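You operate a simulated robot arm through the tools that you are given. There is no shell and no other tool.

Carry out the task below with a simulated robot arm. There is one attempt and no reset: what you move stays moved.

JOB
Turn the red grease knob to 1 and the blue to 1; wipe the stain off the gearbox.
Fine: guard door shut again, pad back. What is to be rubbed or washed off counts as gone when no trace of it is left.

It is judged by the outcome, as a careful person would: the job done as asked, and still so three seconds after it is handed in. It fails if anything else is knocked over, pushed out of place, dropped, spilled or broken.

ROBOT AND FRAMES
A 6-joint arm with a two-finger gripper, fixed in place. Base frame: the origin is at the foot of the arm, x ahead of it, y to its left, z up. Readings come in mm, degrees, newtons and seconds.
Its first joint turns from -166.0 to 166.0 degrees. Payload 2.45 kg.
The TCP is the grasp point between the finger pads, 20 mm short of the fingertips. In the tool frame z runs along the fingers and y along their closing line. Largest opening 140 mm; the body of the gripper starts 168 mm behind the TCP.
Orientation is told as [roll, pitch, yaw] about the base's x, y, z axes, in that order, counted from this pose: with the fingers straight down and closing along the base's y, the tool's x points along the base's -x, its y along +y and its z along -z.

CONTROLS
- The arm moves only by the tool servo_tool. Its argument "rows" is a list of rows, each a list of 7 numbers: the closure, from 0 (fully open) to 1 (shut), then the shift along the tool's x, y, z in mm, then the turn, a rotation vector about the tool's x, y, z in degrees. In form: [[fingers, tx, ty, tz, wx, wy, wz], ...]. A call has 1 to 20 rows; each row is the pose to reach, as a shift and turn from the pose commanded when the call began, along the tool's axes at that moment. Rows are played at 5 a second. More than 50 mm and 8.6 degrees between two rows, or a gripper value outside its range, and nothing of the call is played. A pose out of reach is approached as far as the arm can. The call stops where the force on the tool passes 50 N (or 10 N more than at its start, if that is more) or the arm is blocked; 0.2 s more then pass. Each finger travels about 45 mm/s and halts on what it meets, pressing with about 43 N; the grip force reading is that of the motor and also rises with nothing between the fingers. The clock runs only during rows and for 0.2 s after the last one: add rows that repeat a pose to give the fingers time. The reply holds the time, the measured pose of the TCP, the force on the tool along the base axes, the opening and the grip force, in the units named above and with some noise, with the torque about the TCP (base axes, N m) and any sound that the robot's microphone picked up.
- Cameras (640 x 400 px; columns grow to the right, rows downward): "scene" is fixed at [48.7, -499.8, 1596.3]; the picture's right is [0.41, -0.91, 0.00], its down [-0.41, -0.19, -0.89] and it looks along [0.81, 0.37, -0.45] (base axes); focal length 309 px, centre (320, 200). "wrist" rides on the gripper at [78, 11, -209] in the tool frame; the picture's right is [-0.14, 0.99, 0.00], its down [-0.92, -0.13, -0.37] and it looks along [-0.37, -0.05, 0.93] (tool axes); focal length 280 px, centre (320, 200).
- snapshot(camera): a new picture of that camera. No time passes.
- measure_at(camera, pixels): for up to 12 pixels [column, row] of the newest picture of that camera ("zoom" is the newest enlarged one), the place [x, y, z] in the base frame of the surface seen there, good to about 2 mm. No time passes.
- zoom(camera, box): a new picture of the part [left, top, right, bottom] of that camera's present view, enlarged. No time passes.
- job_done(): hands the job in; it is judged then, once.

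Open the gripper and draw the arm clear of the work before you hand the job in, unless the task says otherwise.

The tools are called after "Request:" by a JSON object that holds its "api" and its "payload". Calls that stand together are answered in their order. servo_tool: Moves the arm, as the interface text tells. Its arguments: {"type":"object","properties":{"rows":{"type":"array"}},"required":["rows"]} The other tools are called the same way: snapshot (camera) takes a picture; measure_at (camera, pixels) gives the place of the surface under pixels of a picture; zoom (camera, box) takes an enlarged picture of a part of a camera's view; job_done () hands the job in.

At the start:

```text
clock: 0.0
tool_pos: [643.1, 31.2, 1394.4]
ee_rot: [-0.1, 0.0, 0.0]
ft_force: [-0.2, 0.4, -1.1]
ft_torque: [0.05, -0.01, 0.03]
gripper_width: 140.2
gripper_force: 0.1
```

scene: 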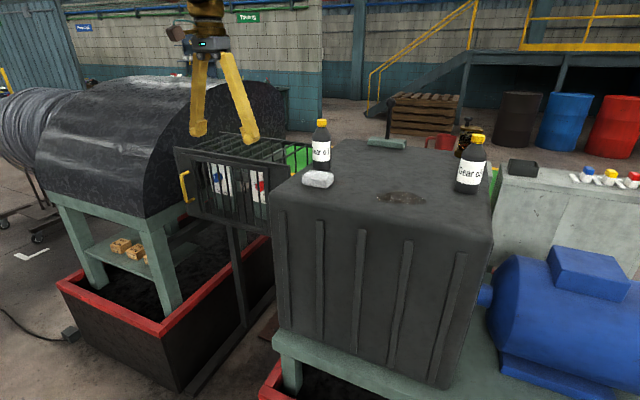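
wrist: 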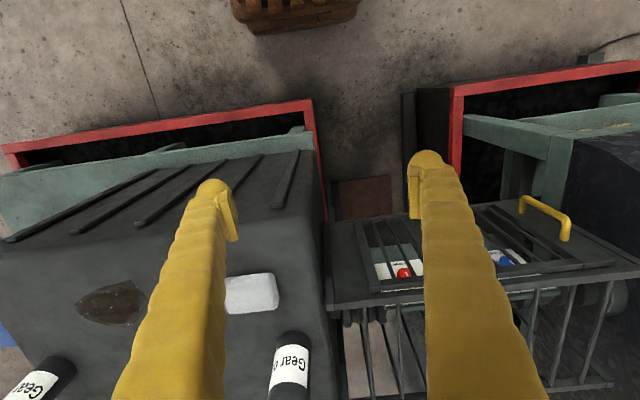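

I begin by looking closely at the guard cage (scene around 230,180) and the gearbox top (scene around 380,190).

Request:
{"api": "zoom", "payload": {"camera": "scene", "box": [160, 110, 320, 250]}}

Request:
{"api": "zoom", "payload": {"camera": "scene", "box": [270, 110, 510, 260]}}

Request:
{"api": "zoom", "payload": {"camera": "wrist", "box": [320, 180, 640, 400]}}

Request:
{"api": "zoom", "payload": {"camera": "scene", "box": [490, 130, 640, 230]}}

```text
2.86 times, centred on (240, 180) of scene
```

zoom: 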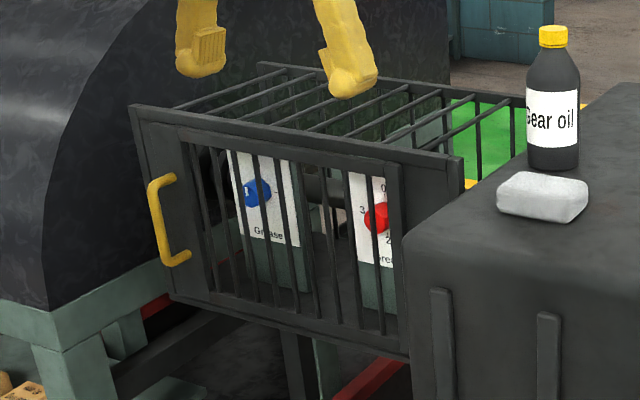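

```text
2.67 times, centred on (390, 185) of scene
```

zoom: 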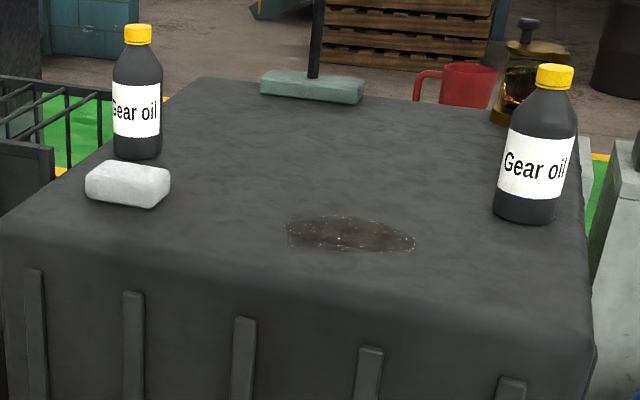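

```text
1.82 times, centred on (480, 290) of wrist
```

zoom: 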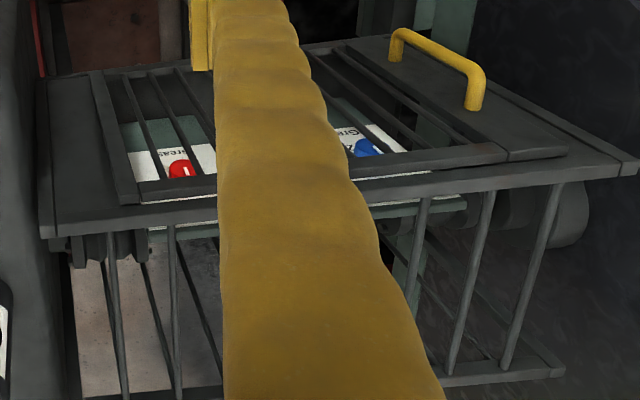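

```text
4.00 times, centred on (565, 180) of scene
```

zoom: 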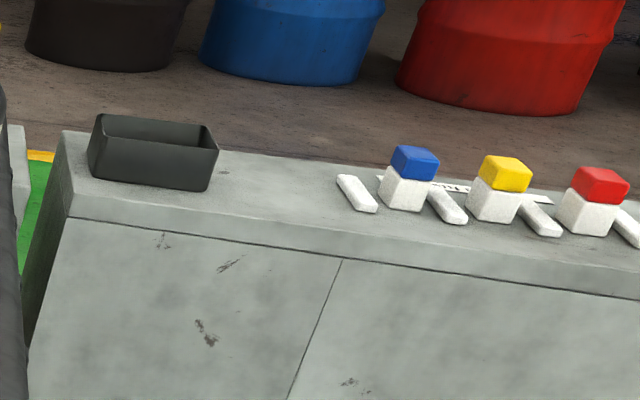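

I measure the door, handle, knobs, pad, stain and bottles in the scene picture.

Request:
{"api": "snapshot", "payload": {"camera": "scene"}}

Request:
{"api": "measure_at", "payload": {"camera": "scene", "pixels": [[184, 174], [187, 199], [177, 150], [203, 160], [201, 218], [260, 168], [261, 232], [268, 170], [223, 177], [254, 186], [304, 172], [330, 187]]}}

Request:
{"api": "measure_at", "payload": {"camera": "scene", "pixels": [[378, 196], [402, 191], [426, 197], [402, 204], [400, 197], [320, 122], [322, 172], [478, 137], [466, 190], [318, 174], [320, 186], [387, 142]]}}

Request:
{"api": "measure_at", "payload": {"camera": "scene", "pixels": [[270, 195], [275, 180], [350, 142], [487, 150], [494, 230], [350, 210], [522, 165], [588, 168], [560, 200], [250, 160], [295, 150], [310, 140]]}}

```text
taken
```

scene: 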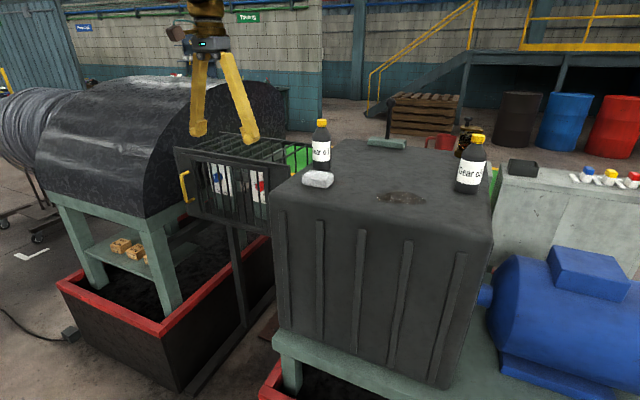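

```text
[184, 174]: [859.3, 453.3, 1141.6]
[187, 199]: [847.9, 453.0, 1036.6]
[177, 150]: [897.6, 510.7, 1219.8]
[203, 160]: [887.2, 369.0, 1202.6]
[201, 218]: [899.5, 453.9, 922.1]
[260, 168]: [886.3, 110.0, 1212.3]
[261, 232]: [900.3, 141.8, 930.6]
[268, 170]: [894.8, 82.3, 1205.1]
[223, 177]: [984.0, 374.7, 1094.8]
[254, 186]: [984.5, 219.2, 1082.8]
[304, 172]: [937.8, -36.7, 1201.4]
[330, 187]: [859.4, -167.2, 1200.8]
```

```text
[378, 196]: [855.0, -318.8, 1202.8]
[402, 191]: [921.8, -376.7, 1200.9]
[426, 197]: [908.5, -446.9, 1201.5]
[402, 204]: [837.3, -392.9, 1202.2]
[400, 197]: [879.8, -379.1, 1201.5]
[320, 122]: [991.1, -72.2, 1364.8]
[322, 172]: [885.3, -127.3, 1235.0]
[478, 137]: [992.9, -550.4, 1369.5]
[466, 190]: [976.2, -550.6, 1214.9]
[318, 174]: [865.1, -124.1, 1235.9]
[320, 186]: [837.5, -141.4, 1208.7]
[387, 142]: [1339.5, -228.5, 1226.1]
```

```text
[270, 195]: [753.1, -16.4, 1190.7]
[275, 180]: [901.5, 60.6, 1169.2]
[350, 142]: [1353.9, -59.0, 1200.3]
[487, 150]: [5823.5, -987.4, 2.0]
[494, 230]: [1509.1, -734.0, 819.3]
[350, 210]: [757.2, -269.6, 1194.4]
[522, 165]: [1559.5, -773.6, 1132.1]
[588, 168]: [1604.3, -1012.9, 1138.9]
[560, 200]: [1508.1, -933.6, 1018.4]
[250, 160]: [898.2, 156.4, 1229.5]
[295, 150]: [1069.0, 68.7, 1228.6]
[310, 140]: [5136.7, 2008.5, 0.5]
```

The door handle is a vertical bar at about (853, 453, 1036–1141), and the knobs sit behind the bars at x≈985. I back off, lower the tool and tilt it forward, to see the cage front with the wrist camera.

Request:
{"api": "servo_tool", "payload": {"rows": [[0, 13, 30, 10, 0, -7.5, 0], [0, 26, 60, 20, 0, -15, 0], [0, 39, 90, 30, 0, -22.5, 0], [0, 52, 120, 40, 0, -30, 0], [0, 65, 150, 50, 0, -37.5, 0], [0, 78, 180, 60, 0, -45, 0], [0, 91, 210, 70, 0, -52.5, 0], [0, 104, 240, 80, 0, -60, 0]]}}

Request:
{"api": "snapshot", "payload": {"camera": "wrist"}}

Request:
{"api": "snapshot", "payload": {"camera": "scene"}}

```text
clock: 1.8
tool_pos: [538.6, 271.8, 1313.8]
ee_rot: [0.1, -60.1, 0.0]
ft_force: [-0.7, -0.1, 0.6]
ft_torque: [0.02, 0.01, 0.0]
gripper_width: 140.1
gripper_force: 0.1
```

```text
taken
```

wrist: 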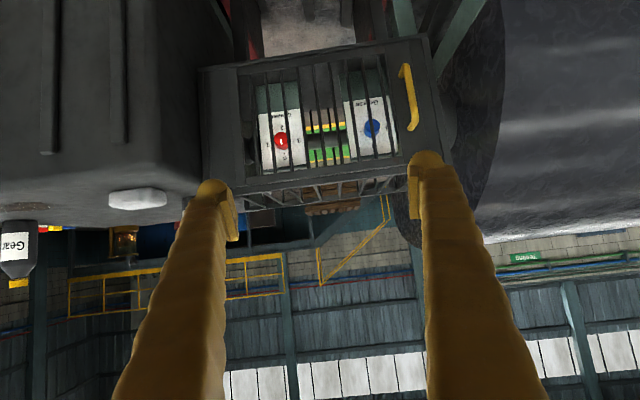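

```text
taken
```

scene: 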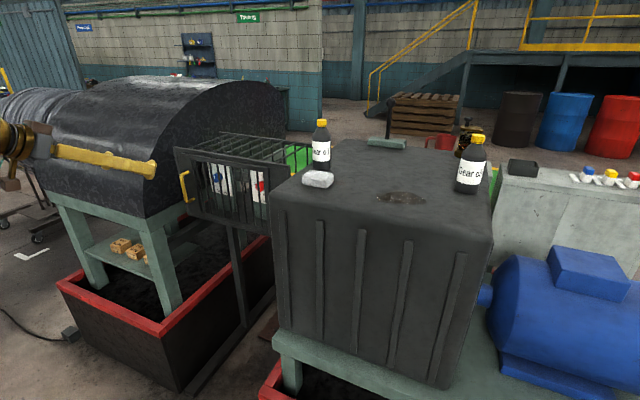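

The wrist view is upside down; the door fills (200–430, 40–200). I zoom onto it.

Request:
{"api": "zoom", "payload": {"camera": "wrist", "box": [190, 30, 450, 210]}}

Request:
{"api": "zoom", "payload": {"camera": "wrist", "box": [250, 70, 410, 180]}}

Request:
{"api": "measure_at", "payload": {"camera": "wrist", "pixels": [[225, 90], [247, 100], [260, 60], [400, 60], [438, 110], [282, 141], [372, 127], [410, 95], [402, 70], [415, 124], [200, 100], [185, 120]]}}

```text
2.22 times, centred on (320, 120) of wrist
```

zoom: 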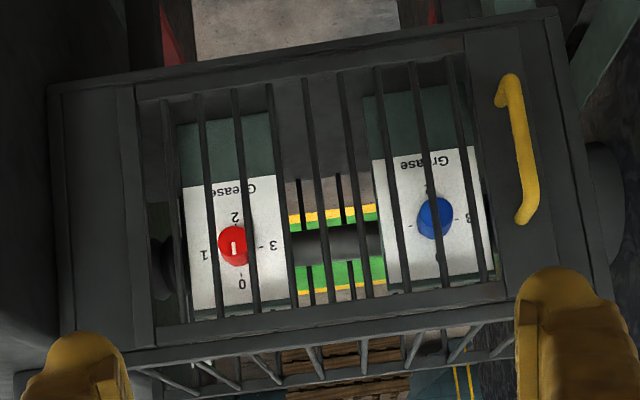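

```text
3.64 times, centred on (330, 125) of wrist
```

zoom: 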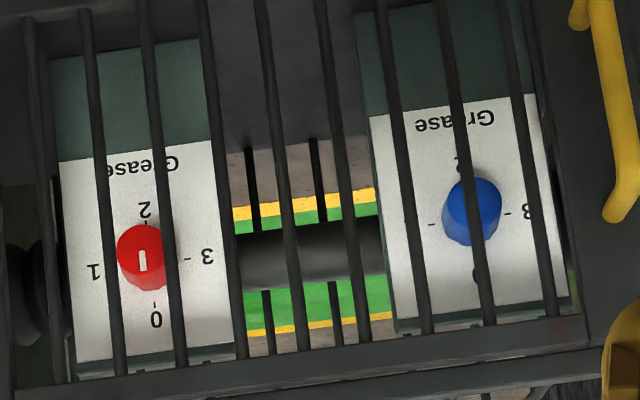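

```text
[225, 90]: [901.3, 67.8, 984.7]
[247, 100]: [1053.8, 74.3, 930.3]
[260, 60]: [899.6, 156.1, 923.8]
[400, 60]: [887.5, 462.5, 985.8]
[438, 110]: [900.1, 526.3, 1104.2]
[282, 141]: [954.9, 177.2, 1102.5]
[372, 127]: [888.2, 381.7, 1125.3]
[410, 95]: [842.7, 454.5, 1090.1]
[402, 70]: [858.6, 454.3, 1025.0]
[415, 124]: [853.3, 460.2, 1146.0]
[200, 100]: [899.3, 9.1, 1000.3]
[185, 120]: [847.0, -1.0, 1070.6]
```

The door leaf spans y≈115–485 at x≈888, hinge on the side near the gearbox, and the handle bar centre is near (850, 454, 1088). The dials read 0 top, 1 at -y side, 2 bottom, 3 at +y side. I bring the tool level, straight in front of the handle.

Request:
{"api": "servo_tool", "payload": {"rows": [[0, 20.6, 22.8, 20.8, 0, -3.75, 0], [0, 41.2, 45.6, 41.5, 0, -7.5, 0], [0, 61.8, 68.3, 62.3, 0, -11.25, 0], [0, 82.4, 91.1, 83, 0, -15, 0], [0, 103, 113.9, 103.8, 0, -18.75, 0], [0, 123.6, 136.7, 124.6, 0, -22.5, 0], [0, 144.2, 159.4, 145.3, 0, -26.25, 0], [0, 164.8, 182.2, 166.1, 0, -30, 0]]}}

Request:
{"api": "snapshot", "payload": {"camera": "wrist"}}

Request:
{"api": "snapshot", "payload": {"camera": "scene"}}

```text
clock: 2.8
tool_pos: [531.4, 302.5, 1316.0]
ee_rot: [40.5, -76.5, -39.2]
ft_force: [-0.2, -0.4, 0.4]
ft_torque: [0.02, -0.03, -0.01]
gripper_width: 139.8
gripper_force: 0.1
stopped in row 4: the arm was blocked; the commanded pose is now the measured one
```

```text
taken
```

wrist: 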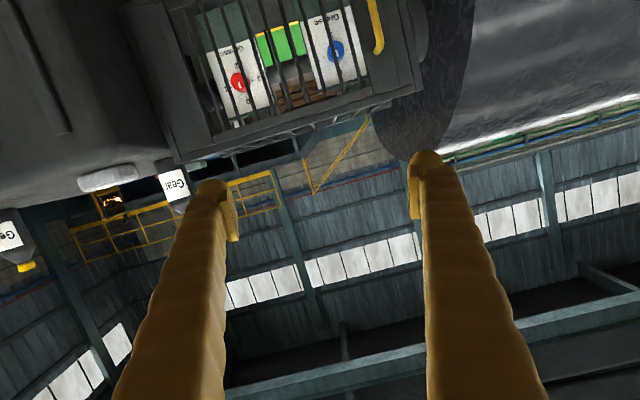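

```text
taken
```

scene: 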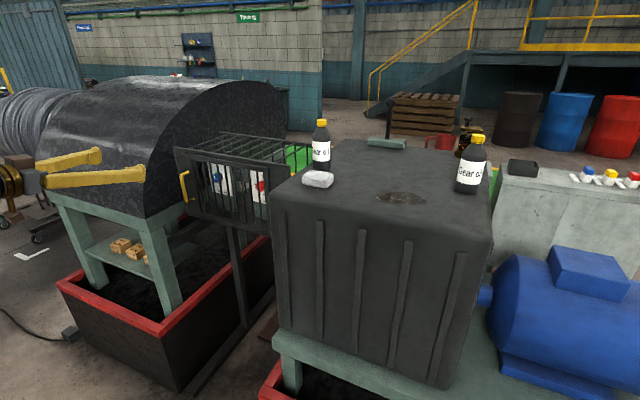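

The arm stalled while lagging in z, likely near a wrist singularity; nothing was touched. I try a pure downward-forward shift from here in small steps, keeping the orientation.

Request:
{"api": "servo_tool", "payload": {"rows": [[0, 20, 5, 8, 0, 0, 0], [0, 40, 10, 16, 0, 0, 0], [0, 60, 15, 24, 0, 0, 0], [0, 80, 20, 32, 0, 0, 0]]}}

```text
clock: 3.8
tool_pos: [549.8, 337.4, 1228.2]
ee_rot: [38.5, -76.6, -37.3]
ft_force: [0.1, 0.4, 1.1]
ft_torque: [0.03, 0.01, -0.01]
gripper_width: 139.8
gripper_force: 0.2
```

That worked. Now on to (600, 454, 1088) with the orientation corrected to a level tool.

Request:
{"api": "servo_tool", "payload": {"rows": [[0, 23.9, 15.8, 13.1, 0.2, -1.8, -1.4], [0, 47.8, 31.6, 26.2, 0.4, -3.5, -2.7], [0, 71.7, 47.4, 39.3, 0.6, -5.3, -4.1], [0, 95.6, 63.2, 52.4, 0.8, -7.1, -5.5], [0, 119.6, 79, 65.6, 1.0, -8.8, -6.8], [0, 143.5, 94.8, 78.7, 1.2, -10.6, -8.2]]}}

Request:
{"api": "snapshot", "payload": {"camera": "wrist"}}

Request:
{"api": "snapshot", "payload": {"camera": "scene"}}

```text
clock: 4.8
tool_pos: [556.3, 357.8, 1264.6]
ee_rot: [97.7, -77.0, -97.2]
ft_force: [-0.1, 0.2, -0.7]
ft_torque: [-0.02, -0.02, -0.04]
gripper_width: 140.1
gripper_force: 0.0
stopped in row 4: the arm was blocked; the commanded pose is now the measured one
```

```text
taken
```

wrist: 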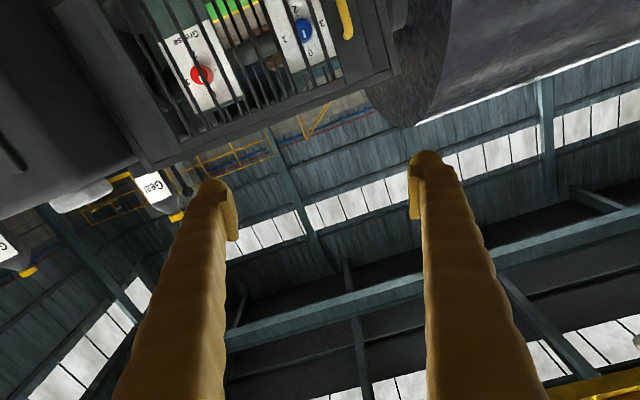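

```text
taken
```

scene: 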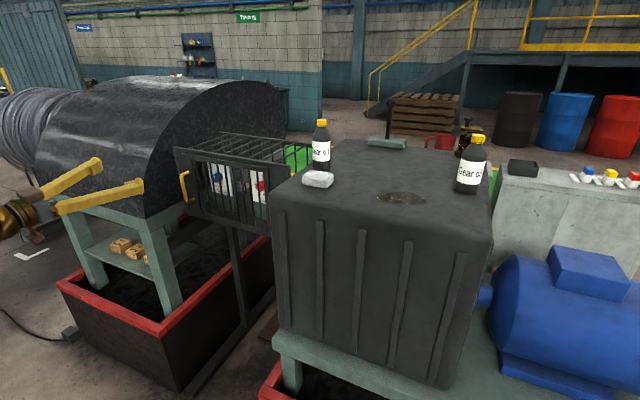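

The tool is now nearly level but rolled 13° about its own axis; it seems the wrist joints swing fast near a singularity and lag. I correct the roll slowly in place.

Request:
{"api": "servo_tool", "payload": {"rows": [[0, 0, 0, 0, 0, 0.1, -1], [0, 0, 0, 0, 0.1, 0.2, -2], [0, 0, 0, 0, 0.1, 0.4, -3], [0, 0, 0, 0, 0.1, 0.5, -4], [0, 0, 0, 0, 0.2, 0.6, -5], [0, 0, 0, 0, 0.2, 0.8, -6], [0, 0, 0, 0, 0.3, 0.9, -7], [0, 0, 0, 0, 0.3, 1, -8], [0, 0, 0, 0, 0.3, 1.2, -9], [0, 0, 0, 0, 0.4, 1.3, -10], [0, 0, 0, 0, 0.4, 1.5, -11], [0, 0, 0, 0, 0.5, 1.6, -12], [0, 0, 0, 0, 0.5, 1.7, -12.9], [0, 0, 0, 0, 0.5, 1.7, -12.9]]}}

```text
clock: 7.8
tool_pos: [556.1, 364.0, 1260.7]
ee_rot: [-61.1, -89.5, 61.4]
ft_force: [-0.1, -0.9, 0.6]
ft_torque: [0.02, 0.0, 0.01]
gripper_width: 140.2
gripper_force: 0.1
```

Now level (pitch -89.5, roll+yaw≈0). I move slowly to (600, 454, 1088).

Request:
{"api": "servo_tool", "payload": {"rows": [[0, 11, 6, 3, 0, 0, 0], [0, 22, 12, 6, 0, 0, 0], [0, 33, 18, 9, 0, 0, 0], [0, 44, 24, 12, 0, 0, 0], [0, 55, 30, 15, 0, 0, 0], [0, 66, 36, 18, 0, 0, 0], [0, 77, 42, 21, 0, 0, 0], [0, 88, 48, 24, 0, 0, 0], [0, 99, 54, 27, 0, 0, 0], [0, 110, 60, 30, 0, 0, 0], [0, 121, 66, 33, 0, 0, 0], [0, 132, 72, 36, 0, 0, 0], [0, 143, 78, 39, 0, 0, 0], [0, 154, 84, 42, 0, 0, 0], [0, 165, 90, 44, 0, 0, 0], [0, 172, 90, 44, 0, 0, 0]]}}

Request:
{"api": "snapshot", "payload": {"camera": "wrist"}}

Request:
{"api": "snapshot", "payload": {"camera": "scene"}}

```text
clock: 9.3
tool_pos: [558.1, 356.6, 1282.6]
ee_rot: [120.7, -81.5, -121.3]
ft_force: [0.0, -0.1, -1.1]
ft_torque: [-0.02, -0.06, -0.01]
gripper_width: 140.1
gripper_force: 0.1
stopped in row 7: the arm was blocked; the commanded pose is now the measured one
```

```text
taken
```

wrist: 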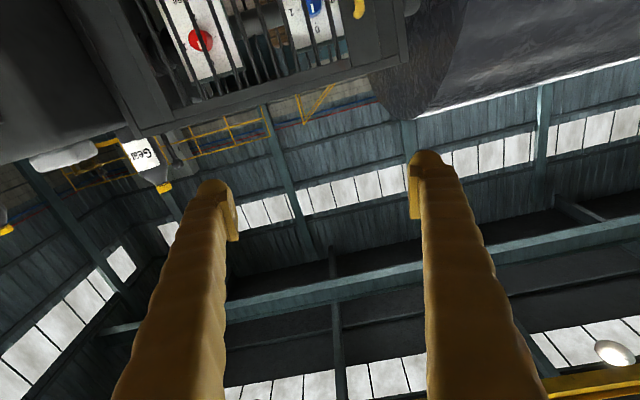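

```text
taken
```

scene: 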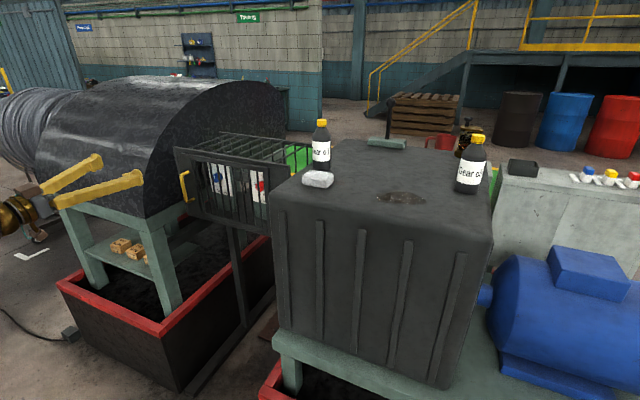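

The low, close-in level pose seems beyond a joint limit; further out should be fine. I move outward in x at this height first while levelling.

Request:
{"api": "servo_tool", "payload": {"rows": [[0, 2.5, 3.6, 10.4, 0, 0.3, -0.5], [0, 5, 7.2, 20.9, -0.1, 0.5, -0.9], [0, 7.5, 10.8, 31.3, -0.1, 0.8, -1.4], [0, 10, 14.5, 41.8, -0.2, 1.1, -1.8], [0, 12.6, 18, 52.2, -0.2, 1.4, -2.3], [0, 15.1, 21.7, 62.6, -0.2, 1.6, -2.7], [0, 17.6, 25.3, 73, -0.3, 1.9, -3.2], [0, 20.2, 29, 83.5, -0.3, 2.2, -3.6], [0, 22.7, 32.6, 94, -0.3, 2.5, -4.1], [0, 25.2, 36.2, 104, -0.4, 2.8, -4.6], [0, 27.8, 39.8, 115, -0.4, 3, -5], [0, 30.3, 43.4, 125, -0.5, 3.3, -5.5], [0, 32.8, 47, 136, -0.5, 3.6, -5.9], [0, 35.3, 50.7, 146, -0.5, 3.9, -6.4], [0, 37.9, 54.3, 157, -0.6, 4.1, -6.8], [0, 40.4, 57.9, 167, -0.6, 4.4, -7.3]]}}

Request:
{"api": "snapshot", "payload": {"camera": "wrist"}}

```text
clock: 12.7
tool_pos: [727.9, 421.1, 1252.7]
ee_rot: [-58.3, -89.2, 58.6]
ft_force: [-0.9, 0.3, -0.5]
ft_torque: [0.03, 0.03, -0.04]
gripper_width: 139.9
gripper_force: 0.1
```

```text
taken
```

wrist: 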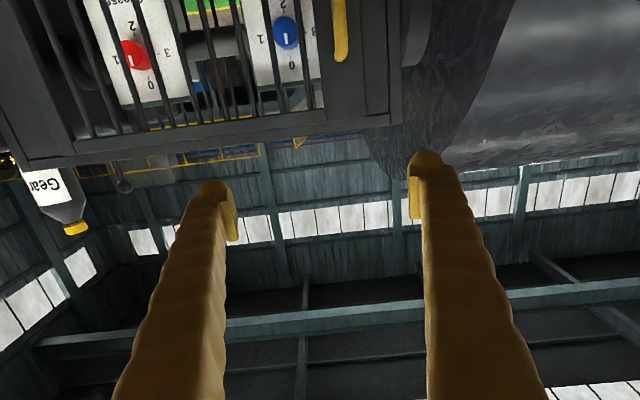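

Level at (728, 421, 1253). Now down to the handle's height, and I zoom on the dials meanwhile.

Request:
{"api": "zoom", "payload": {"camera": "wrist", "box": [80, 0, 360, 140]}}

Request:
{"api": "servo_tool", "payload": {"rows": [[0, 11, 2.2, 0, 0, 0, 0], [0, 22, 4.4, 0, 0, 0, 0], [0, 33, 6.6, 0, 0, 0, 0], [0, 44, 8.8, 0, 0, 0, 0], [0, 55, 11, 0, 0, 0, 0], [0, 66, 13.2, 0, 0, 0, 0], [0, 77, 15.4, 0, 0, 0, 0], [0, 88, 17.6, 0, 0, 0, 0], [0, 99, 19.8, 0, 0, 0, 0], [0, 110, 22, 0, 0, 0, 0], [0, 121, 24.2, 0, 0, 0, 0], [0, 132, 26.4, 0, 0, 0, 0], [0, 143, 28.6, 0, 0, 0, 0], [0, 154, 30.8, 0, 0, 0, 0], [0, 165, 33, 0, 0, 0, 0]]}}

Request:
{"api": "snapshot", "payload": {"camera": "wrist"}}

Request:
{"api": "snapshot", "payload": {"camera": "scene"}}

```text
2.29 times, centred on (220, 70) of wrist
```

zoom: 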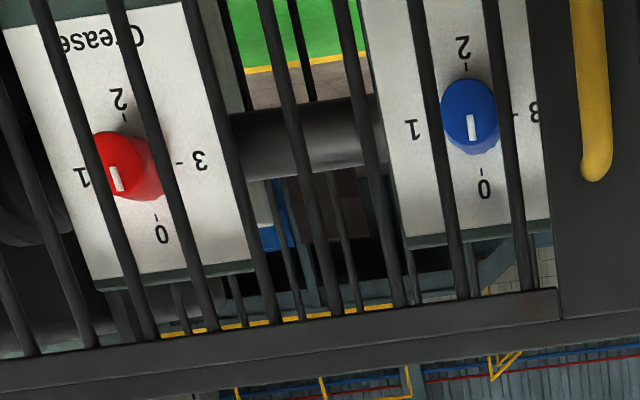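

```text
clock: 15.9
tool_pos: [727.7, 452.6, 1087.3]
ee_rot: [-59.1, -89.2, 59.4]
ft_force: [0.6, -0.3, -0.3]
ft_torque: [-0.01, -0.04, -0.02]
gripper_width: 140.1
gripper_force: 0.2
```

```text
taken
```

wrist: 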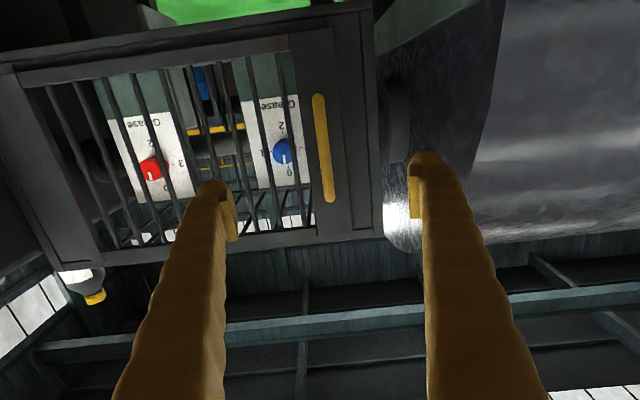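

```text
taken
```

scene: 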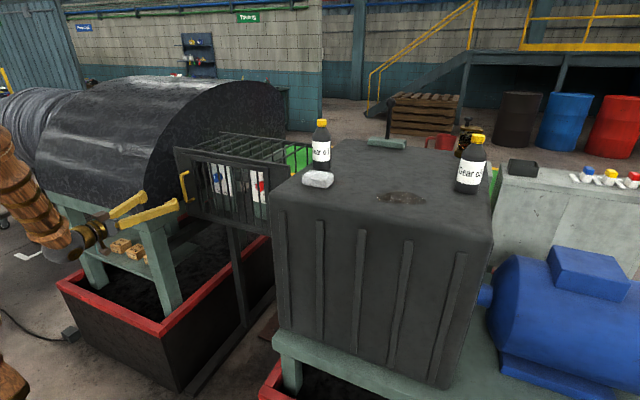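

The handle bar is at (318–328, 95–200) in the wrist view. I measure it along with the drum beside it.

Request:
{"api": "measure_at", "payload": {"camera": "wrist", "pixels": [[317, 97], [320, 120], [323, 150], [326, 175], [330, 200], [345, 130], [372, 130], [400, 130], [450, 130], [310, 100], [400, 220], [290, 60]]}}

Request:
{"api": "zoom", "payload": {"camera": "wrist", "box": [240, 60, 440, 260]}}

```text
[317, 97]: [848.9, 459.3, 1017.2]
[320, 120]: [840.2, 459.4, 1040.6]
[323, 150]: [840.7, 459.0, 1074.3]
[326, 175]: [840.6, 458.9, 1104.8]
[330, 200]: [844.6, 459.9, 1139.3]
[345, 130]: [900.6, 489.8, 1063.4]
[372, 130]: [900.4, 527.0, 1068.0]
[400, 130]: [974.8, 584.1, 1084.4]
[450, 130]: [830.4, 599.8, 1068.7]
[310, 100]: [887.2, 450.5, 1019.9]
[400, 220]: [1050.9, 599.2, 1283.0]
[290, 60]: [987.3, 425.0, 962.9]
```

```text
2.00 times, centred on (340, 160) of wrist
```

zoom: 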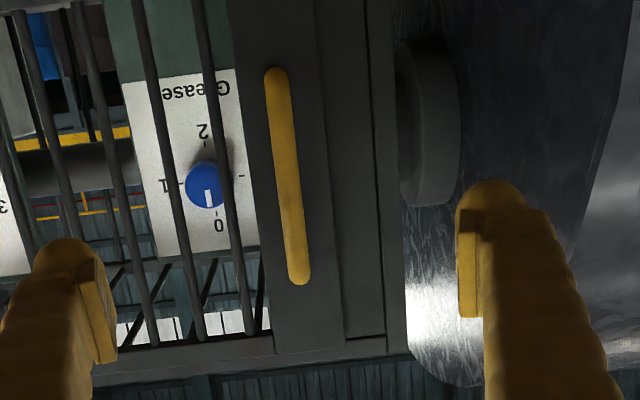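

Bar centre is about (847, 458.5), z 1010–1146, with the plate at x=887. I advance 119 mm, then close on the bar.

Request:
{"api": "servo_tool", "payload": {"rows": [[0, 1, 1, 20, 0, 0, 0], [0, 2, 2, 40, 0, 0, 0], [0, 3, 3, 60, 0, 0, 0], [0, 4, 4, 80, 0, 0, 0], [0, 5, 5, 100, 0, 0, 0], [0, 5, 6, 119, 0, 0, 0], [0, 5, 6, 119, 0, 0, 0]]}}

Request:
{"api": "snapshot", "payload": {"camera": "wrist"}}

```text
clock: 17.5
tool_pos: [844.8, 459.4, 1080.3]
ee_rot: [-58.7, -89.2, 59.0]
ft_force: [-0.5, 1.1, 0.1]
ft_torque: [0.0, 0.01, 0.0]
gripper_width: 139.7
gripper_force: 0.1
```

```text
taken
```

wrist: 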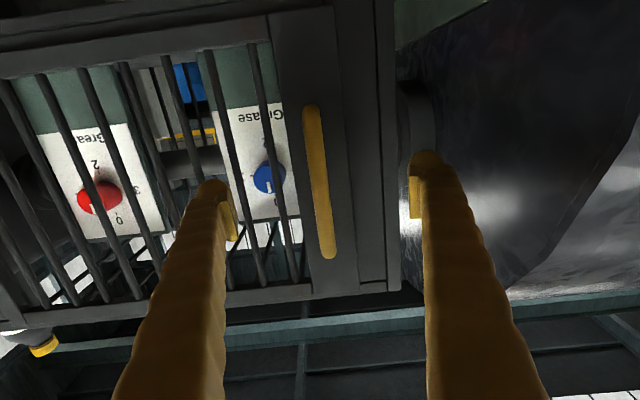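

The bar is centred between the fingers. I close on it.

Request:
{"api": "servo_tool", "payload": {"rows": [[0.3, 0, 0, 0, 0, 0, 0], [0.5, 0, 0, 0, 0, 0, 0], [0.7, 0, 0, 0, 0, 0, 0], [0.8, 0, 0, 0, 0, 0, 0], [0.9, 0, 0, 0, 0, 0, 0], [1, 0, 0, 0, 0, 0, 0], [1, 0, 0, 0, 0, 0, 0], [1, 0, 0, 0, 0, 0, 0], [1, 0, 0, 0, 0, 0, 0]]}}

```text
clock: 19.5
tool_pos: [845.6, 459.4, 1081.4]
ee_rot: [-58.5, -89.2, 58.9]
ft_force: [-1.2, 12.4, -0.3]
ft_torque: [0.77, 0.0, 0.04]
gripper_width: 9.9
gripper_force: 32.7
```

Gripped (9.9 mm bar). I pull along the hinge arc to about 10° first and check force.

Request:
{"api": "servo_tool", "payload": {"rows": [[1, 0, -0.5, -4, 0, 0, 0], [1, 0, -1, -8, 0, 0, 0], [1, 0, -2.3, -15.4, 0, 0, 0], [1, 0, -3.8, -23, 0, 0, 0], [1, 0, -5.3, -30.6, 0, 0, 0], [1, 0, -7, -38, 0, 0, 0], [1, 0, -9, -45.7, 0, 0, 0], [1, 0, -11.2, -53.2, 0, 0, 0], [1, 0, -13.4, -60.6, 0, 0, 0]]}}

Request:
{"api": "snapshot", "payload": {"camera": "wrist"}}

Request:
{"api": "snapshot", "payload": {"camera": "scene"}}

```text
clock: 21.4
tool_pos: [790.1, 450.2, 1082.4]
ee_rot: [-55.7, -89.0, 56.1]
ft_force: [-1.1, 7.0, -1.5]
ft_torque: [0.88, 0.19, -0.02]
gripper_width: 9.7
gripper_force: 37.3
stopped in row 9: the force on the tool passed its limit at 52 N (the readings are from after the stop); the commanded pose is now the measured one
```

```text
taken
```

wrist: 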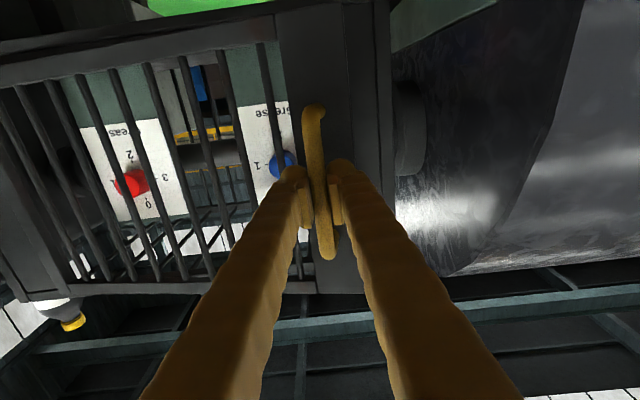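

```text
taken
```

scene: 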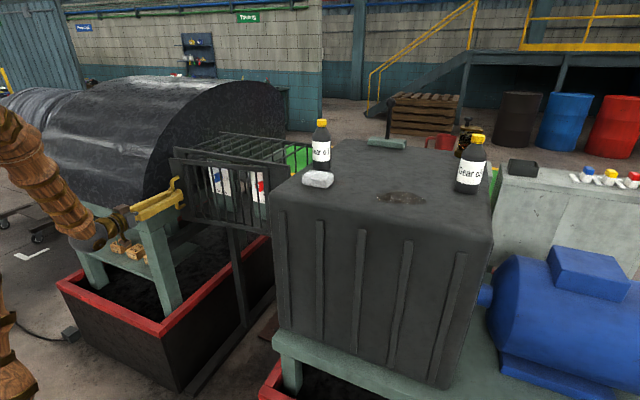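

The door has swung about 9°; the stop was perhaps arc mismatch or yaw torque. I measure the leaf to find the hinge.

Request:
{"api": "measure_at", "payload": {"camera": "wrist", "pixels": [[340, 110], [290, 60], [350, 270], [230, 60], [100, 70], [20, 85], [50, 285], [320, 110], [320, 245], [372, 200], [374, 100], [12, 150]]}}

Request:
{"api": "zoom", "payload": {"camera": "wrist", "box": [0, 20, 420, 300]}}

```text
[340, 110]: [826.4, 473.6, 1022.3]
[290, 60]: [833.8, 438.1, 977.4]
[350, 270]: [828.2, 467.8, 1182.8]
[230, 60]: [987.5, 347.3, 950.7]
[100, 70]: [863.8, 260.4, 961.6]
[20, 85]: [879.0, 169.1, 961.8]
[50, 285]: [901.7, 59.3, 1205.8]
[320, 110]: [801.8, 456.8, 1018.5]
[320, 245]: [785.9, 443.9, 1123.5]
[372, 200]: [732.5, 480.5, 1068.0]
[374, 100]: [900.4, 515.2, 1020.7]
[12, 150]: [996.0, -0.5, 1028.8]
```

```text
1.43 times, centred on (210, 160) of wrist
```

zoom: 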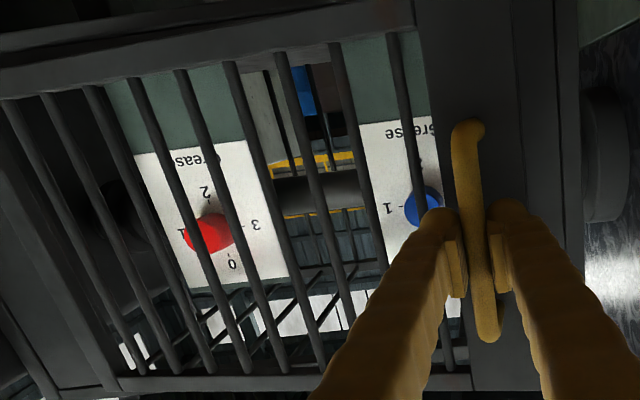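

The leaf plane is now tilted 9.8°, with the hinge near (887, 118). I keep pulling along the refined arc.

Request:
{"api": "servo_tool", "payload": {"rows": [[1, 0, -1.6, -5.8, 0, 0, 0], [1, 0, -3.4, -11.6, 0, 0, 0], [1, 0, -5.4, -17.4, 0, 0, 0], [1, 0, -8.4, -26, 0, 0, 0], [1, 0, -11.8, -34.5, 0, 0, 0], [1, 0, -15.3, -42.9, 0, 0, 0], [1, 0, -19, -51.2, 0, 0, 0], [1, 0, -23, -59.4, 0, 0, 0], [1, 0, -27.1, -67.6, 0, 0, 0], [1, 0, -31.5, -75.6, 0, 0, 0], [1, 0, -36, -83.5, 0, 0, 0]]}}

Request:
{"api": "snapshot", "payload": {"camera": "wrist"}}

```text
clock: 23.3
tool_pos: [728.8, 424.6, 1080.3]
ee_rot: [-54.0, -89.0, 54.8]
ft_force: [-2.0, 5.0, -1.0]
ft_torque: [0.8, 0.16, 0.0]
gripper_width: 9.5
gripper_force: 37.2
stopped in row 9: the force on the tool passed its limit at 51 N (the readings are from after the stop); the commanded pose is now the measured one
```

```text
taken
```

wrist: 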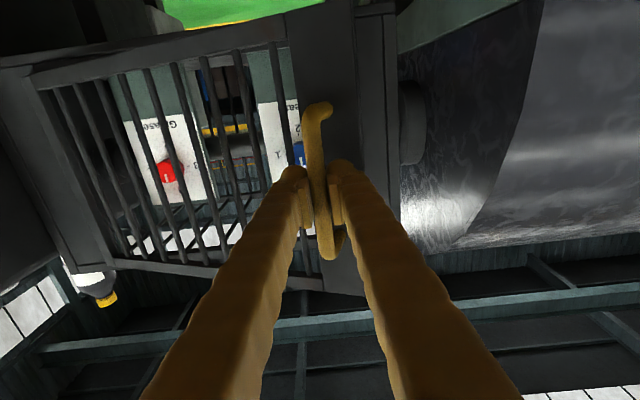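

About 20° open. One more pull along the arc.

Request:
{"api": "servo_tool", "payload": {"rows": [[1, 0, -2.8, -5.3, 0, 0, 0], [1, 0, -5.7, -10.7, 0, 0, 0], [1, 0, -8.6, -16, 0, 0, 0], [1, 0, -13.3, -23.8, 0, 0, 0], [1, 0, -18, -31.5, 0, 0, 0], [1, 0, -23, -39, 0, 0, 0], [1, 0, -28.2, -46.6, 0, 0, 0], [1, 0, -33.7, -53.8, 0, 0, 0], [1, 0, -39.2, -61, 0, 0, 0]]}}

Request:
{"api": "snapshot", "payload": {"camera": "wrist"}}

Request:
{"api": "snapshot", "payload": {"camera": "scene"}}

```text
clock: 24.6
tool_pos: [691.7, 405.4, 1081.7]
ee_rot: [-53.1, -89.1, 54.0]
ft_force: [-3.4, 5.4, 1.1]
ft_torque: [0.78, 0.04, -0.04]
gripper_width: 9.3
gripper_force: 37.7
stopped in row 6: the force on the tool passed its limit at 52 N (the readings are from after the stop); the commanded pose is now the measured one
```

```text
taken
```

wrist: 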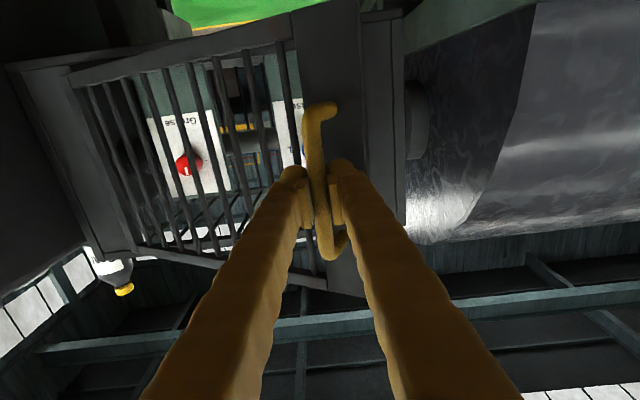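

```text
taken
```

scene: 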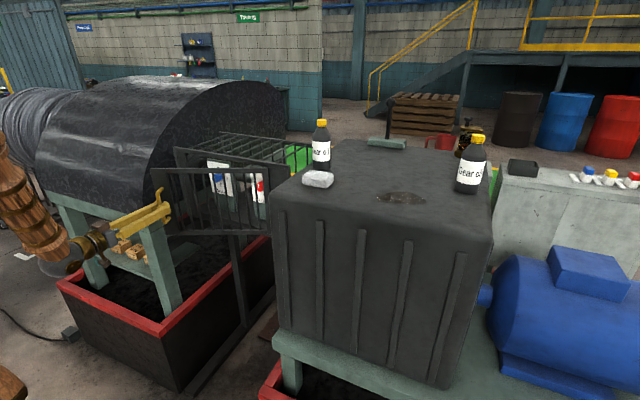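

About 27° open; the resistance looks like speed-dependent. I continue more slowly to about 37°.

Request:
{"api": "servo_tool", "payload": {"rows": [[1, 0, -1.7, -2.5, 0, 0, 0], [1, 0, -3.4, -5, 0, 0, 0], [1, 0, -5.1, -7.5, 0, 0, 0], [1, 0, -6.9, -10, 0, 0, 0], [1, 0, -8.7, -12.4, 0, 0, 0], [1, 0, -10.5, -14.9, 0, 0, 0], [1, 0, -12.3, -17.4, 0, 0, 0], [1, 0, -14.2, -19.8, 0, 0, 0], [1, 0, -16.1, -22.2, 0, 0, 0], [1, 0, -18, -24.5, 0, 0, 0], [1, 0, -19.9, -26.9, 0, 0, 0], [1, 0, -21.8, -29.2, 0, 0, 0], [1, 0, -23.8, -31.5, 0, 0, 0], [1, 0, -25.7, -33.9, 0, 0, 0], [1, 0, -27.7, -36.2, 0, 0, 0], [1, 0, -29.7, -38.5, 0, 0, 0], [1, 0, -31.7, -40.7, 0, 0, 0], [1, 0, -33.8, -43, 0, 0, 0], [1, 0, -35.8, -45.2, 0, 0, 0], [1, 0, -37.9, -47.4, 0, 0, 0]]}}

Request:
{"api": "snapshot", "payload": {"camera": "wrist"}}

```text
clock: 26.4
tool_pos: [673.4, 393.6, 1081.5]
ee_rot: [-52.3, -89.0, 53.3]
ft_force: [-2.4, 3.0, -3.9]
ft_torque: [0.8, 0.17, -0.06]
gripper_width: 9.3
gripper_force: 36.3
stopped in row 8: the force on the tool passed its limit at 52 N (the readings are from after the stop); the commanded pose is now the measured one
```

```text
taken
```

wrist: 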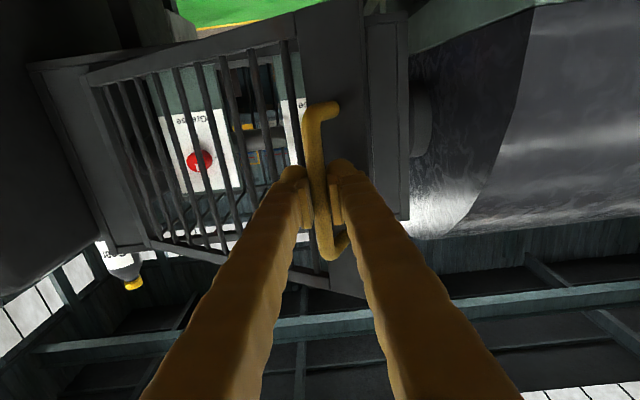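

The stop force could be door friction or arc mismatch. I pull just a few mm and read the force under load.

Request:
{"api": "servo_tool", "payload": {"rows": [[1, 0, -1.5, -2, 0, 0, 0], [1, 0, -3, -4, 0, 0, 0], [1, 0, -4.6, -6, 0, 0, 0], [1, 0, -4.6, -6, 0, 0, 0]]}}

```text
clock: 27.4
tool_pos: [667.0, 390.5, 1082.1]
ee_rot: [-54.0, -88.9, 54.9]
ft_force: [-11.1, 16.1, -6.4]
ft_torque: [0.84, -0.04, 0.01]
gripper_width: 9.4
gripper_force: 37.2
```

The load is radial (-11, 16), so the path was slightly inside the true arc. I measure the leaf again to refine the hinge.

Request:
{"api": "snapshot", "payload": {"camera": "wrist"}}

Request:
{"api": "measure_at", "payload": {"camera": "wrist", "pixels": [[335, 70], [345, 270], [290, 290], [180, 250], [130, 75], [240, 48], [140, 240], [110, 150], [80, 150], [310, 60], [322, 115], [325, 245]]}}

Request:
{"api": "zoom", "payload": {"camera": "wrist", "box": [20, 0, 440, 320]}}

```text
taken
```

wrist: 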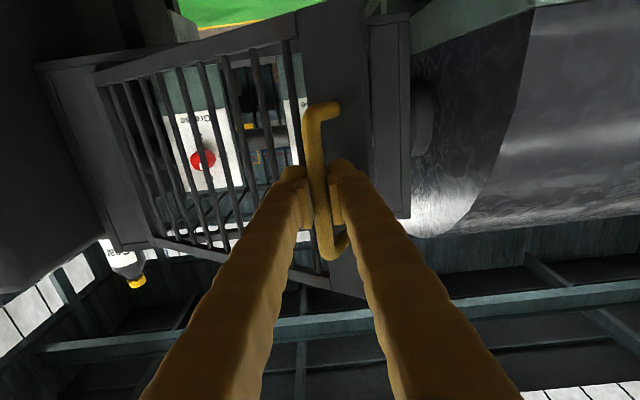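

```text
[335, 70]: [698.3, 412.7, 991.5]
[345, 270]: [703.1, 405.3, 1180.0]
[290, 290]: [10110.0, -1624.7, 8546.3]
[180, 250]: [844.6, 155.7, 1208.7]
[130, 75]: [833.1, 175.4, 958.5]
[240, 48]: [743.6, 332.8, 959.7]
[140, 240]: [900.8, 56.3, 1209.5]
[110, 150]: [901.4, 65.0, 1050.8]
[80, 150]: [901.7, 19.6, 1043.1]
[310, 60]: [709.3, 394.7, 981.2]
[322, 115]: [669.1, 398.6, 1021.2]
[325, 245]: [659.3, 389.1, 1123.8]
```

```text
1.25 times, centred on (230, 160) of wrist
```

zoom: 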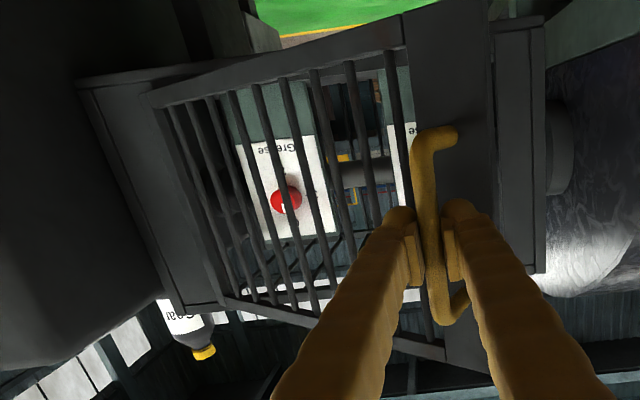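

Leaf angle 29.7°; the refit puts the hinge at about (889, 87), radius 376. I continue on that arc at moderate speed.

Request:
{"api": "servo_tool", "payload": {"rows": [[1, 0, 0, 0, 0, 0, 0], [1, 0, -1.5, -3, 0, 0, 0], [1, 0, -4, -6.6, 0, 0, 0], [1, 0, -6.9, -10.5, 0, 0, 0], [1, 0, -11, -15.6, 0, 0, 0], [1, 0, -15.2, -20.7, 0, 0, 0]]}}

```text
clock: 28.8
tool_pos: [647.1, 373.5, 1081.4]
ee_rot: [-51.4, -88.9, 52.2]
ft_force: [-6.6, 10.2, -13.4]
ft_torque: [0.76, 0.26, 0.02]
gripper_width: 9.3
gripper_force: 37.1
```

Good tracking. Continuing the arc.

Request:
{"api": "servo_tool", "payload": {"rows": [[1, 0, -4.3, -5, 0, 0, 0], [1, 0, -8.7, -9.9, 0, 0, 0], [1, 0, -13.1, -14.7, 0, 0, 0], [1, 0, -17.6, -19.4, 0, 0, 0], [1, 0, -22.2, -24, 0, 0, 0], [1, 0, -26.9, -28.6, 0, 0, 0]]}}

```text
clock: 30.2
tool_pos: [623.4, 350.7, 1083.5]
ee_rot: [-51.2, -88.8, 52.1]
ft_force: [-14.9, 15.0, -32.7]
ft_torque: [0.64, 0.1, -0.02]
gripper_width: 9.3
gripper_force: 36.5
out of reach, approached as far as the arm can: row 6
```

The level pose is out of reach from here (z load building). The door is about 40° open; I open the fingers slightly around the bar and tilt the tool downwards in place to gain room.

Request:
{"api": "servo_tool", "payload": {"rows": [[0.75, 0, 0, 0, 0, 0, 0], [0.75, 0, 0, 0, 0, 0, 0], [0.75, 0, 0, 0, 0, 3, 0], [0.75, 0, 0, 0, 0, 7, 0], [0.75, 0, 0, 0, 0, 11, 0], [0.75, 0, 0, 0, 0, 15, 0], [0.75, 0, 0, 0, 0, 19, 0], [0.75, 0, 0, 0, 0, 23, 0], [0.75, 0, 0, 0, 0, 27, 0], [0.75, 0, 0, 0, 0, 31, 0], [0.75, 0, 0, 0, 0, 35, 0], [0.75, 0, 0, 0, 0, 35, 0]]}}

Request:
{"api": "snapshot", "payload": {"camera": "wrist"}}

Request:
{"api": "snapshot", "payload": {"camera": "scene"}}

```text
clock: 32.8
tool_pos: [624.2, 351.4, 1082.6]
ee_rot: [-1.5, -54.3, 2.2]
ft_force: [0.1, 0.1, 0.6]
ft_torque: [-0.02, 0.0, 0.04]
gripper_width: 35.1
gripper_force: 0.1
```

```text
taken
```

wrist: 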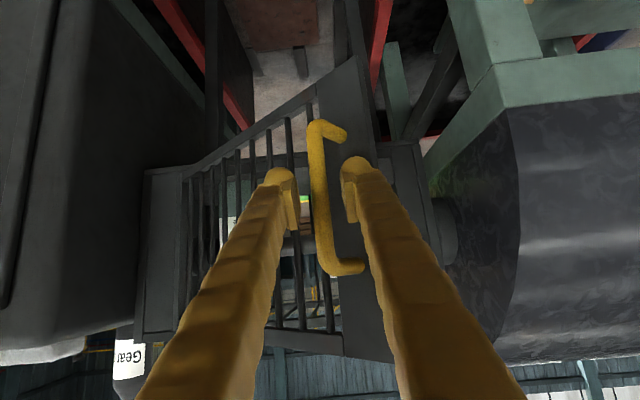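

```text
taken
```

scene: 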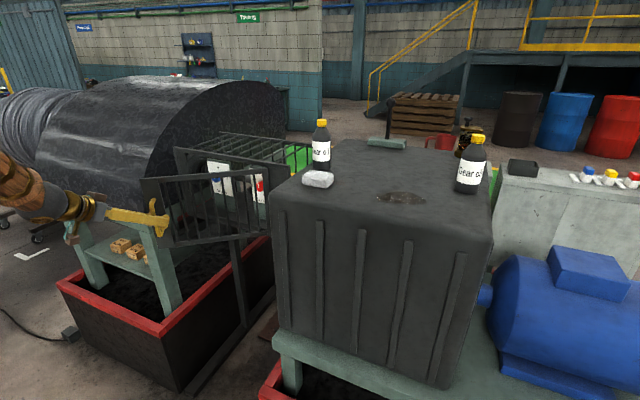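

The tilt worked with no load. The bar sits loosely between the fingers; the +y finger will now sweep the bar along its arc, to about 54° door angle.

Request:
{"api": "servo_tool", "payload": {"rows": [[0.75, 0, -6, 0, 0, 0, 0], [0.75, 3.3, -14, -4.6, 0, 0, 0], [0.75, 6.6, -21.8, -9.2, 0, 0, 0], [0.75, 9.7, -28, -13.5, 0, 0, 0], [0.75, 12.8, -34.1, -17.9, 0, 0, 0], [0.75, 15.8, -40.5, -22, 0, 0, 0], [0.75, 18.8, -46.9, -26.2, 0, 0, 0], [0.75, 21.7, -53.5, -30.2, 0, 0, 0], [0.75, 24.5, -60.1, -34.1, 0, 0, 0], [0.75, 27.2, -66.9, -37.8, 0, 0, 0], [0.75, 29.8, -73.7, -41.5, 0, 0, 0], [0.75, 32.3, -80.7, -44.9, 0, 0, 0], [0.75, 34.7, -87.7, -48.3, 0, 0, 0]]}}

Request:
{"api": "snapshot", "payload": {"camera": "wrist"}}

Request:
{"api": "snapshot", "payload": {"camera": "scene"}}

```text
clock: 35.6
tool_pos: [566.4, 262.5, 1085.7]
ee_rot: [-1.6, -54.4, 2.3]
ft_force: [0.0, -0.5, 0.5]
ft_torque: [-0.03, -0.01, -0.02]
gripper_width: 35.0
gripper_force: 0.1
```

```text
taken
```

wrist: 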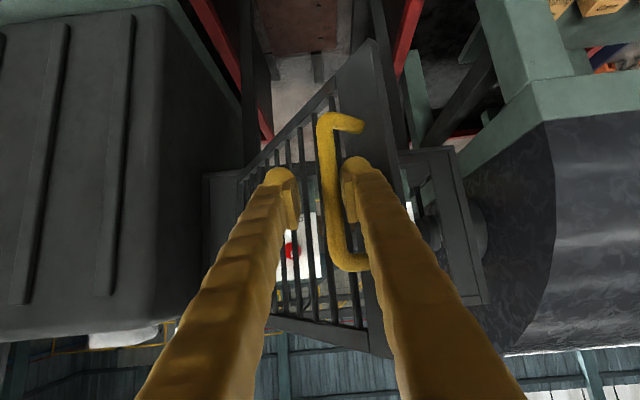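

```text
taken
```

scene: 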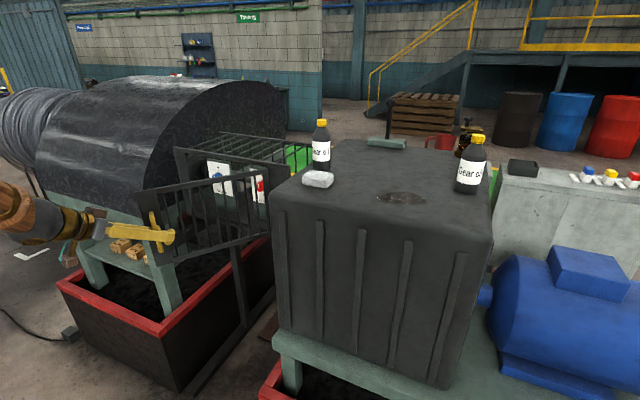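

The door follows freely, about 53° open. I sweep on to about 74°.

Request:
{"api": "servo_tool", "payload": {"rows": [[0.75, 2.3, -7.2, -3.2, 0, 0, 0], [0.75, 4.6, -14.4, -6.4, 0, 0, 0], [0.75, 6.8, -21.7, -9.4, 0, 0, 0], [0.75, 8.9, -29, -12.3, 0, 0, 0], [0.75, 10.8, -36.5, -15, 0, 0, 0], [0.75, 12.7, -44, -17.7, 0, 0, 0], [0.75, 14.5, -51.6, -20.1, 0, 0, 0], [0.75, 16.2, -59.2, -22.5, 0, 0, 0], [0.75, 17.7, -67, -24.6, 0, 0, 0], [0.75, 19.2, -74.7, -26.7, 0, 0, 0], [0.75, 20.6, -82.6, -28.6, 0, 0, 0], [0.75, 21.9, -90.5, -30.5, 0, 0, 0], [0.75, 23, -98.4, -32, 0, 0, 0], [0.75, 24.2, -106.3, -33.6, 0, 0, 0], [0.75, 25.1, -114.4, -34.9, 0, 0, 0], [0.75, 26, -122.4, -36.2, 0, 0, 0]]}}

Request:
{"api": "snapshot", "payload": {"camera": "wrist"}}

Request:
{"api": "snapshot", "payload": {"camera": "scene"}}

```text
clock: 38.0
tool_pos: [537.7, 187.4, 1092.0]
ee_rot: [-1.7, -53.8, 2.4]
ft_force: [-16.1, 6.2, 6.4]
ft_torque: [-0.16, -0.23, 0.31]
gripper_width: 37.9
gripper_force: 2.2
out of reach, approached as far as the arm can: row 9, 10, 11
stopped in row 11: the force on the tool passed its limit at 55 N (the readings are from after the stop); the commanded pose is now the measured one
```

```text
taken
```

wrist: 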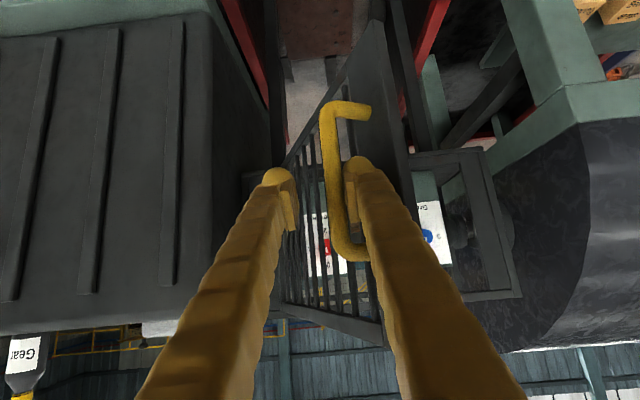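

```text
taken
```

scene: 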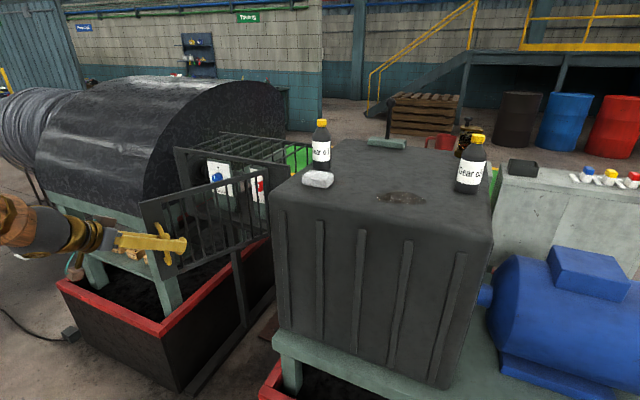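

The door is about 65° open, and this pose is at the reach limit. I tilt the tool further down in place, then back out along the fingers.

Request:
{"api": "servo_tool", "payload": {"rows": [[0.75, 0, 0, 0, 0, 3, 0], [0.75, 0, 0, 0, 0, 6, 0], [0.75, 0, 0, 0, 0, 10, 0], [0.75, 0, 0, 0, 0, 14, 0], [0.75, 0, 0, 0, 0, 18, 0], [0.75, 0, 0, 0, 0, 18, 0]]}}

Request:
{"api": "snapshot", "payload": {"camera": "wrist"}}

```text
clock: 38.9
tool_pos: [536.9, 187.1, 1091.8]
ee_rot: [-1.4, -42.8, 1.9]
ft_force: [-24.6, 8.0, 8.0]
ft_torque: [-0.38, -0.35, 0.39]
gripper_width: 38.8
gripper_force: 3.2
stopped in row 4: the force on the tool passed its limit at 55 N (the readings are from after the stop); the commanded pose is now the measured one
```

```text
taken
```

wrist: 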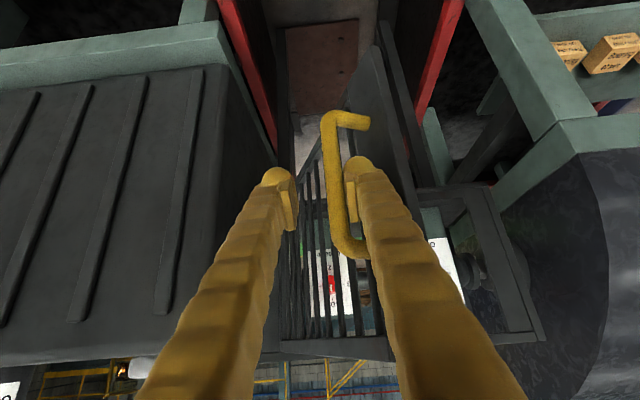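

There is contact, (-25, 8, 8) N, likely the +y fingertip against the plate. I back out along the tool axis.

Request:
{"api": "servo_tool", "payload": {"rows": [[0.75, 0, 0, -5, 0, 0, 0], [0.75, 0, 0, -10, 0, 0, 0], [0.75, 0, 0, -20, 0, 0, 0], [0.75, 0, 0, -30, 0, 0, 0], [0.75, 0, 0, -45, 0, 0, 0], [0.75, 0, 0, -60, 0, 0, 0], [0.75, 0, 0, -75, 0, 0, 0], [0.75, 0, 0, -90, 0, 0, 0]]}}

Request:
{"api": "snapshot", "payload": {"camera": "wrist"}}

Request:
{"api": "snapshot", "payload": {"camera": "scene"}}

```text
clock: 40.7
tool_pos: [476.6, 188.5, 1159.0]
ee_rot: [-1.5, -42.8, 2.0]
ft_force: [0.6, 0.7, -0.3]
ft_torque: [0.0, 0.0, -0.02]
gripper_width: 35.3
gripper_force: 0.1
```

```text
taken
```

wrist: 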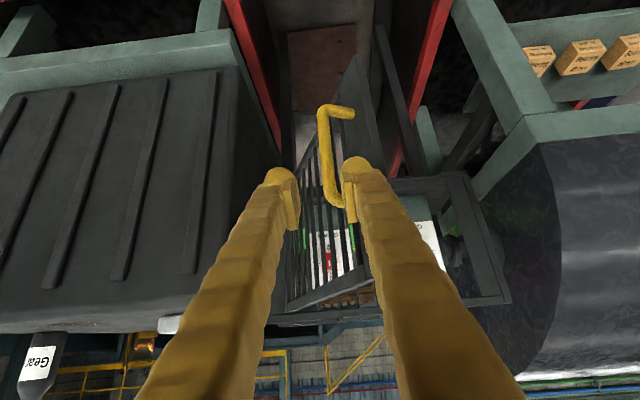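

```text
taken
```

scene: 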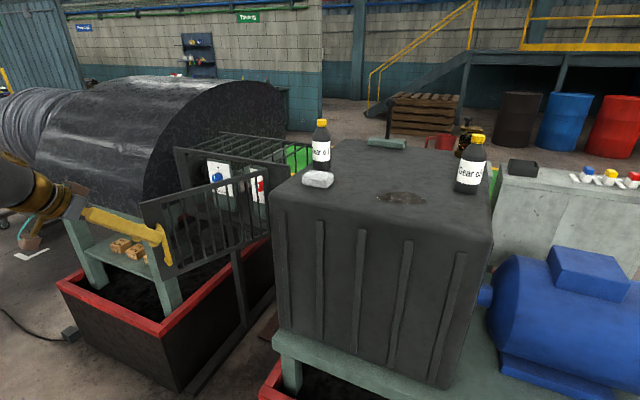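

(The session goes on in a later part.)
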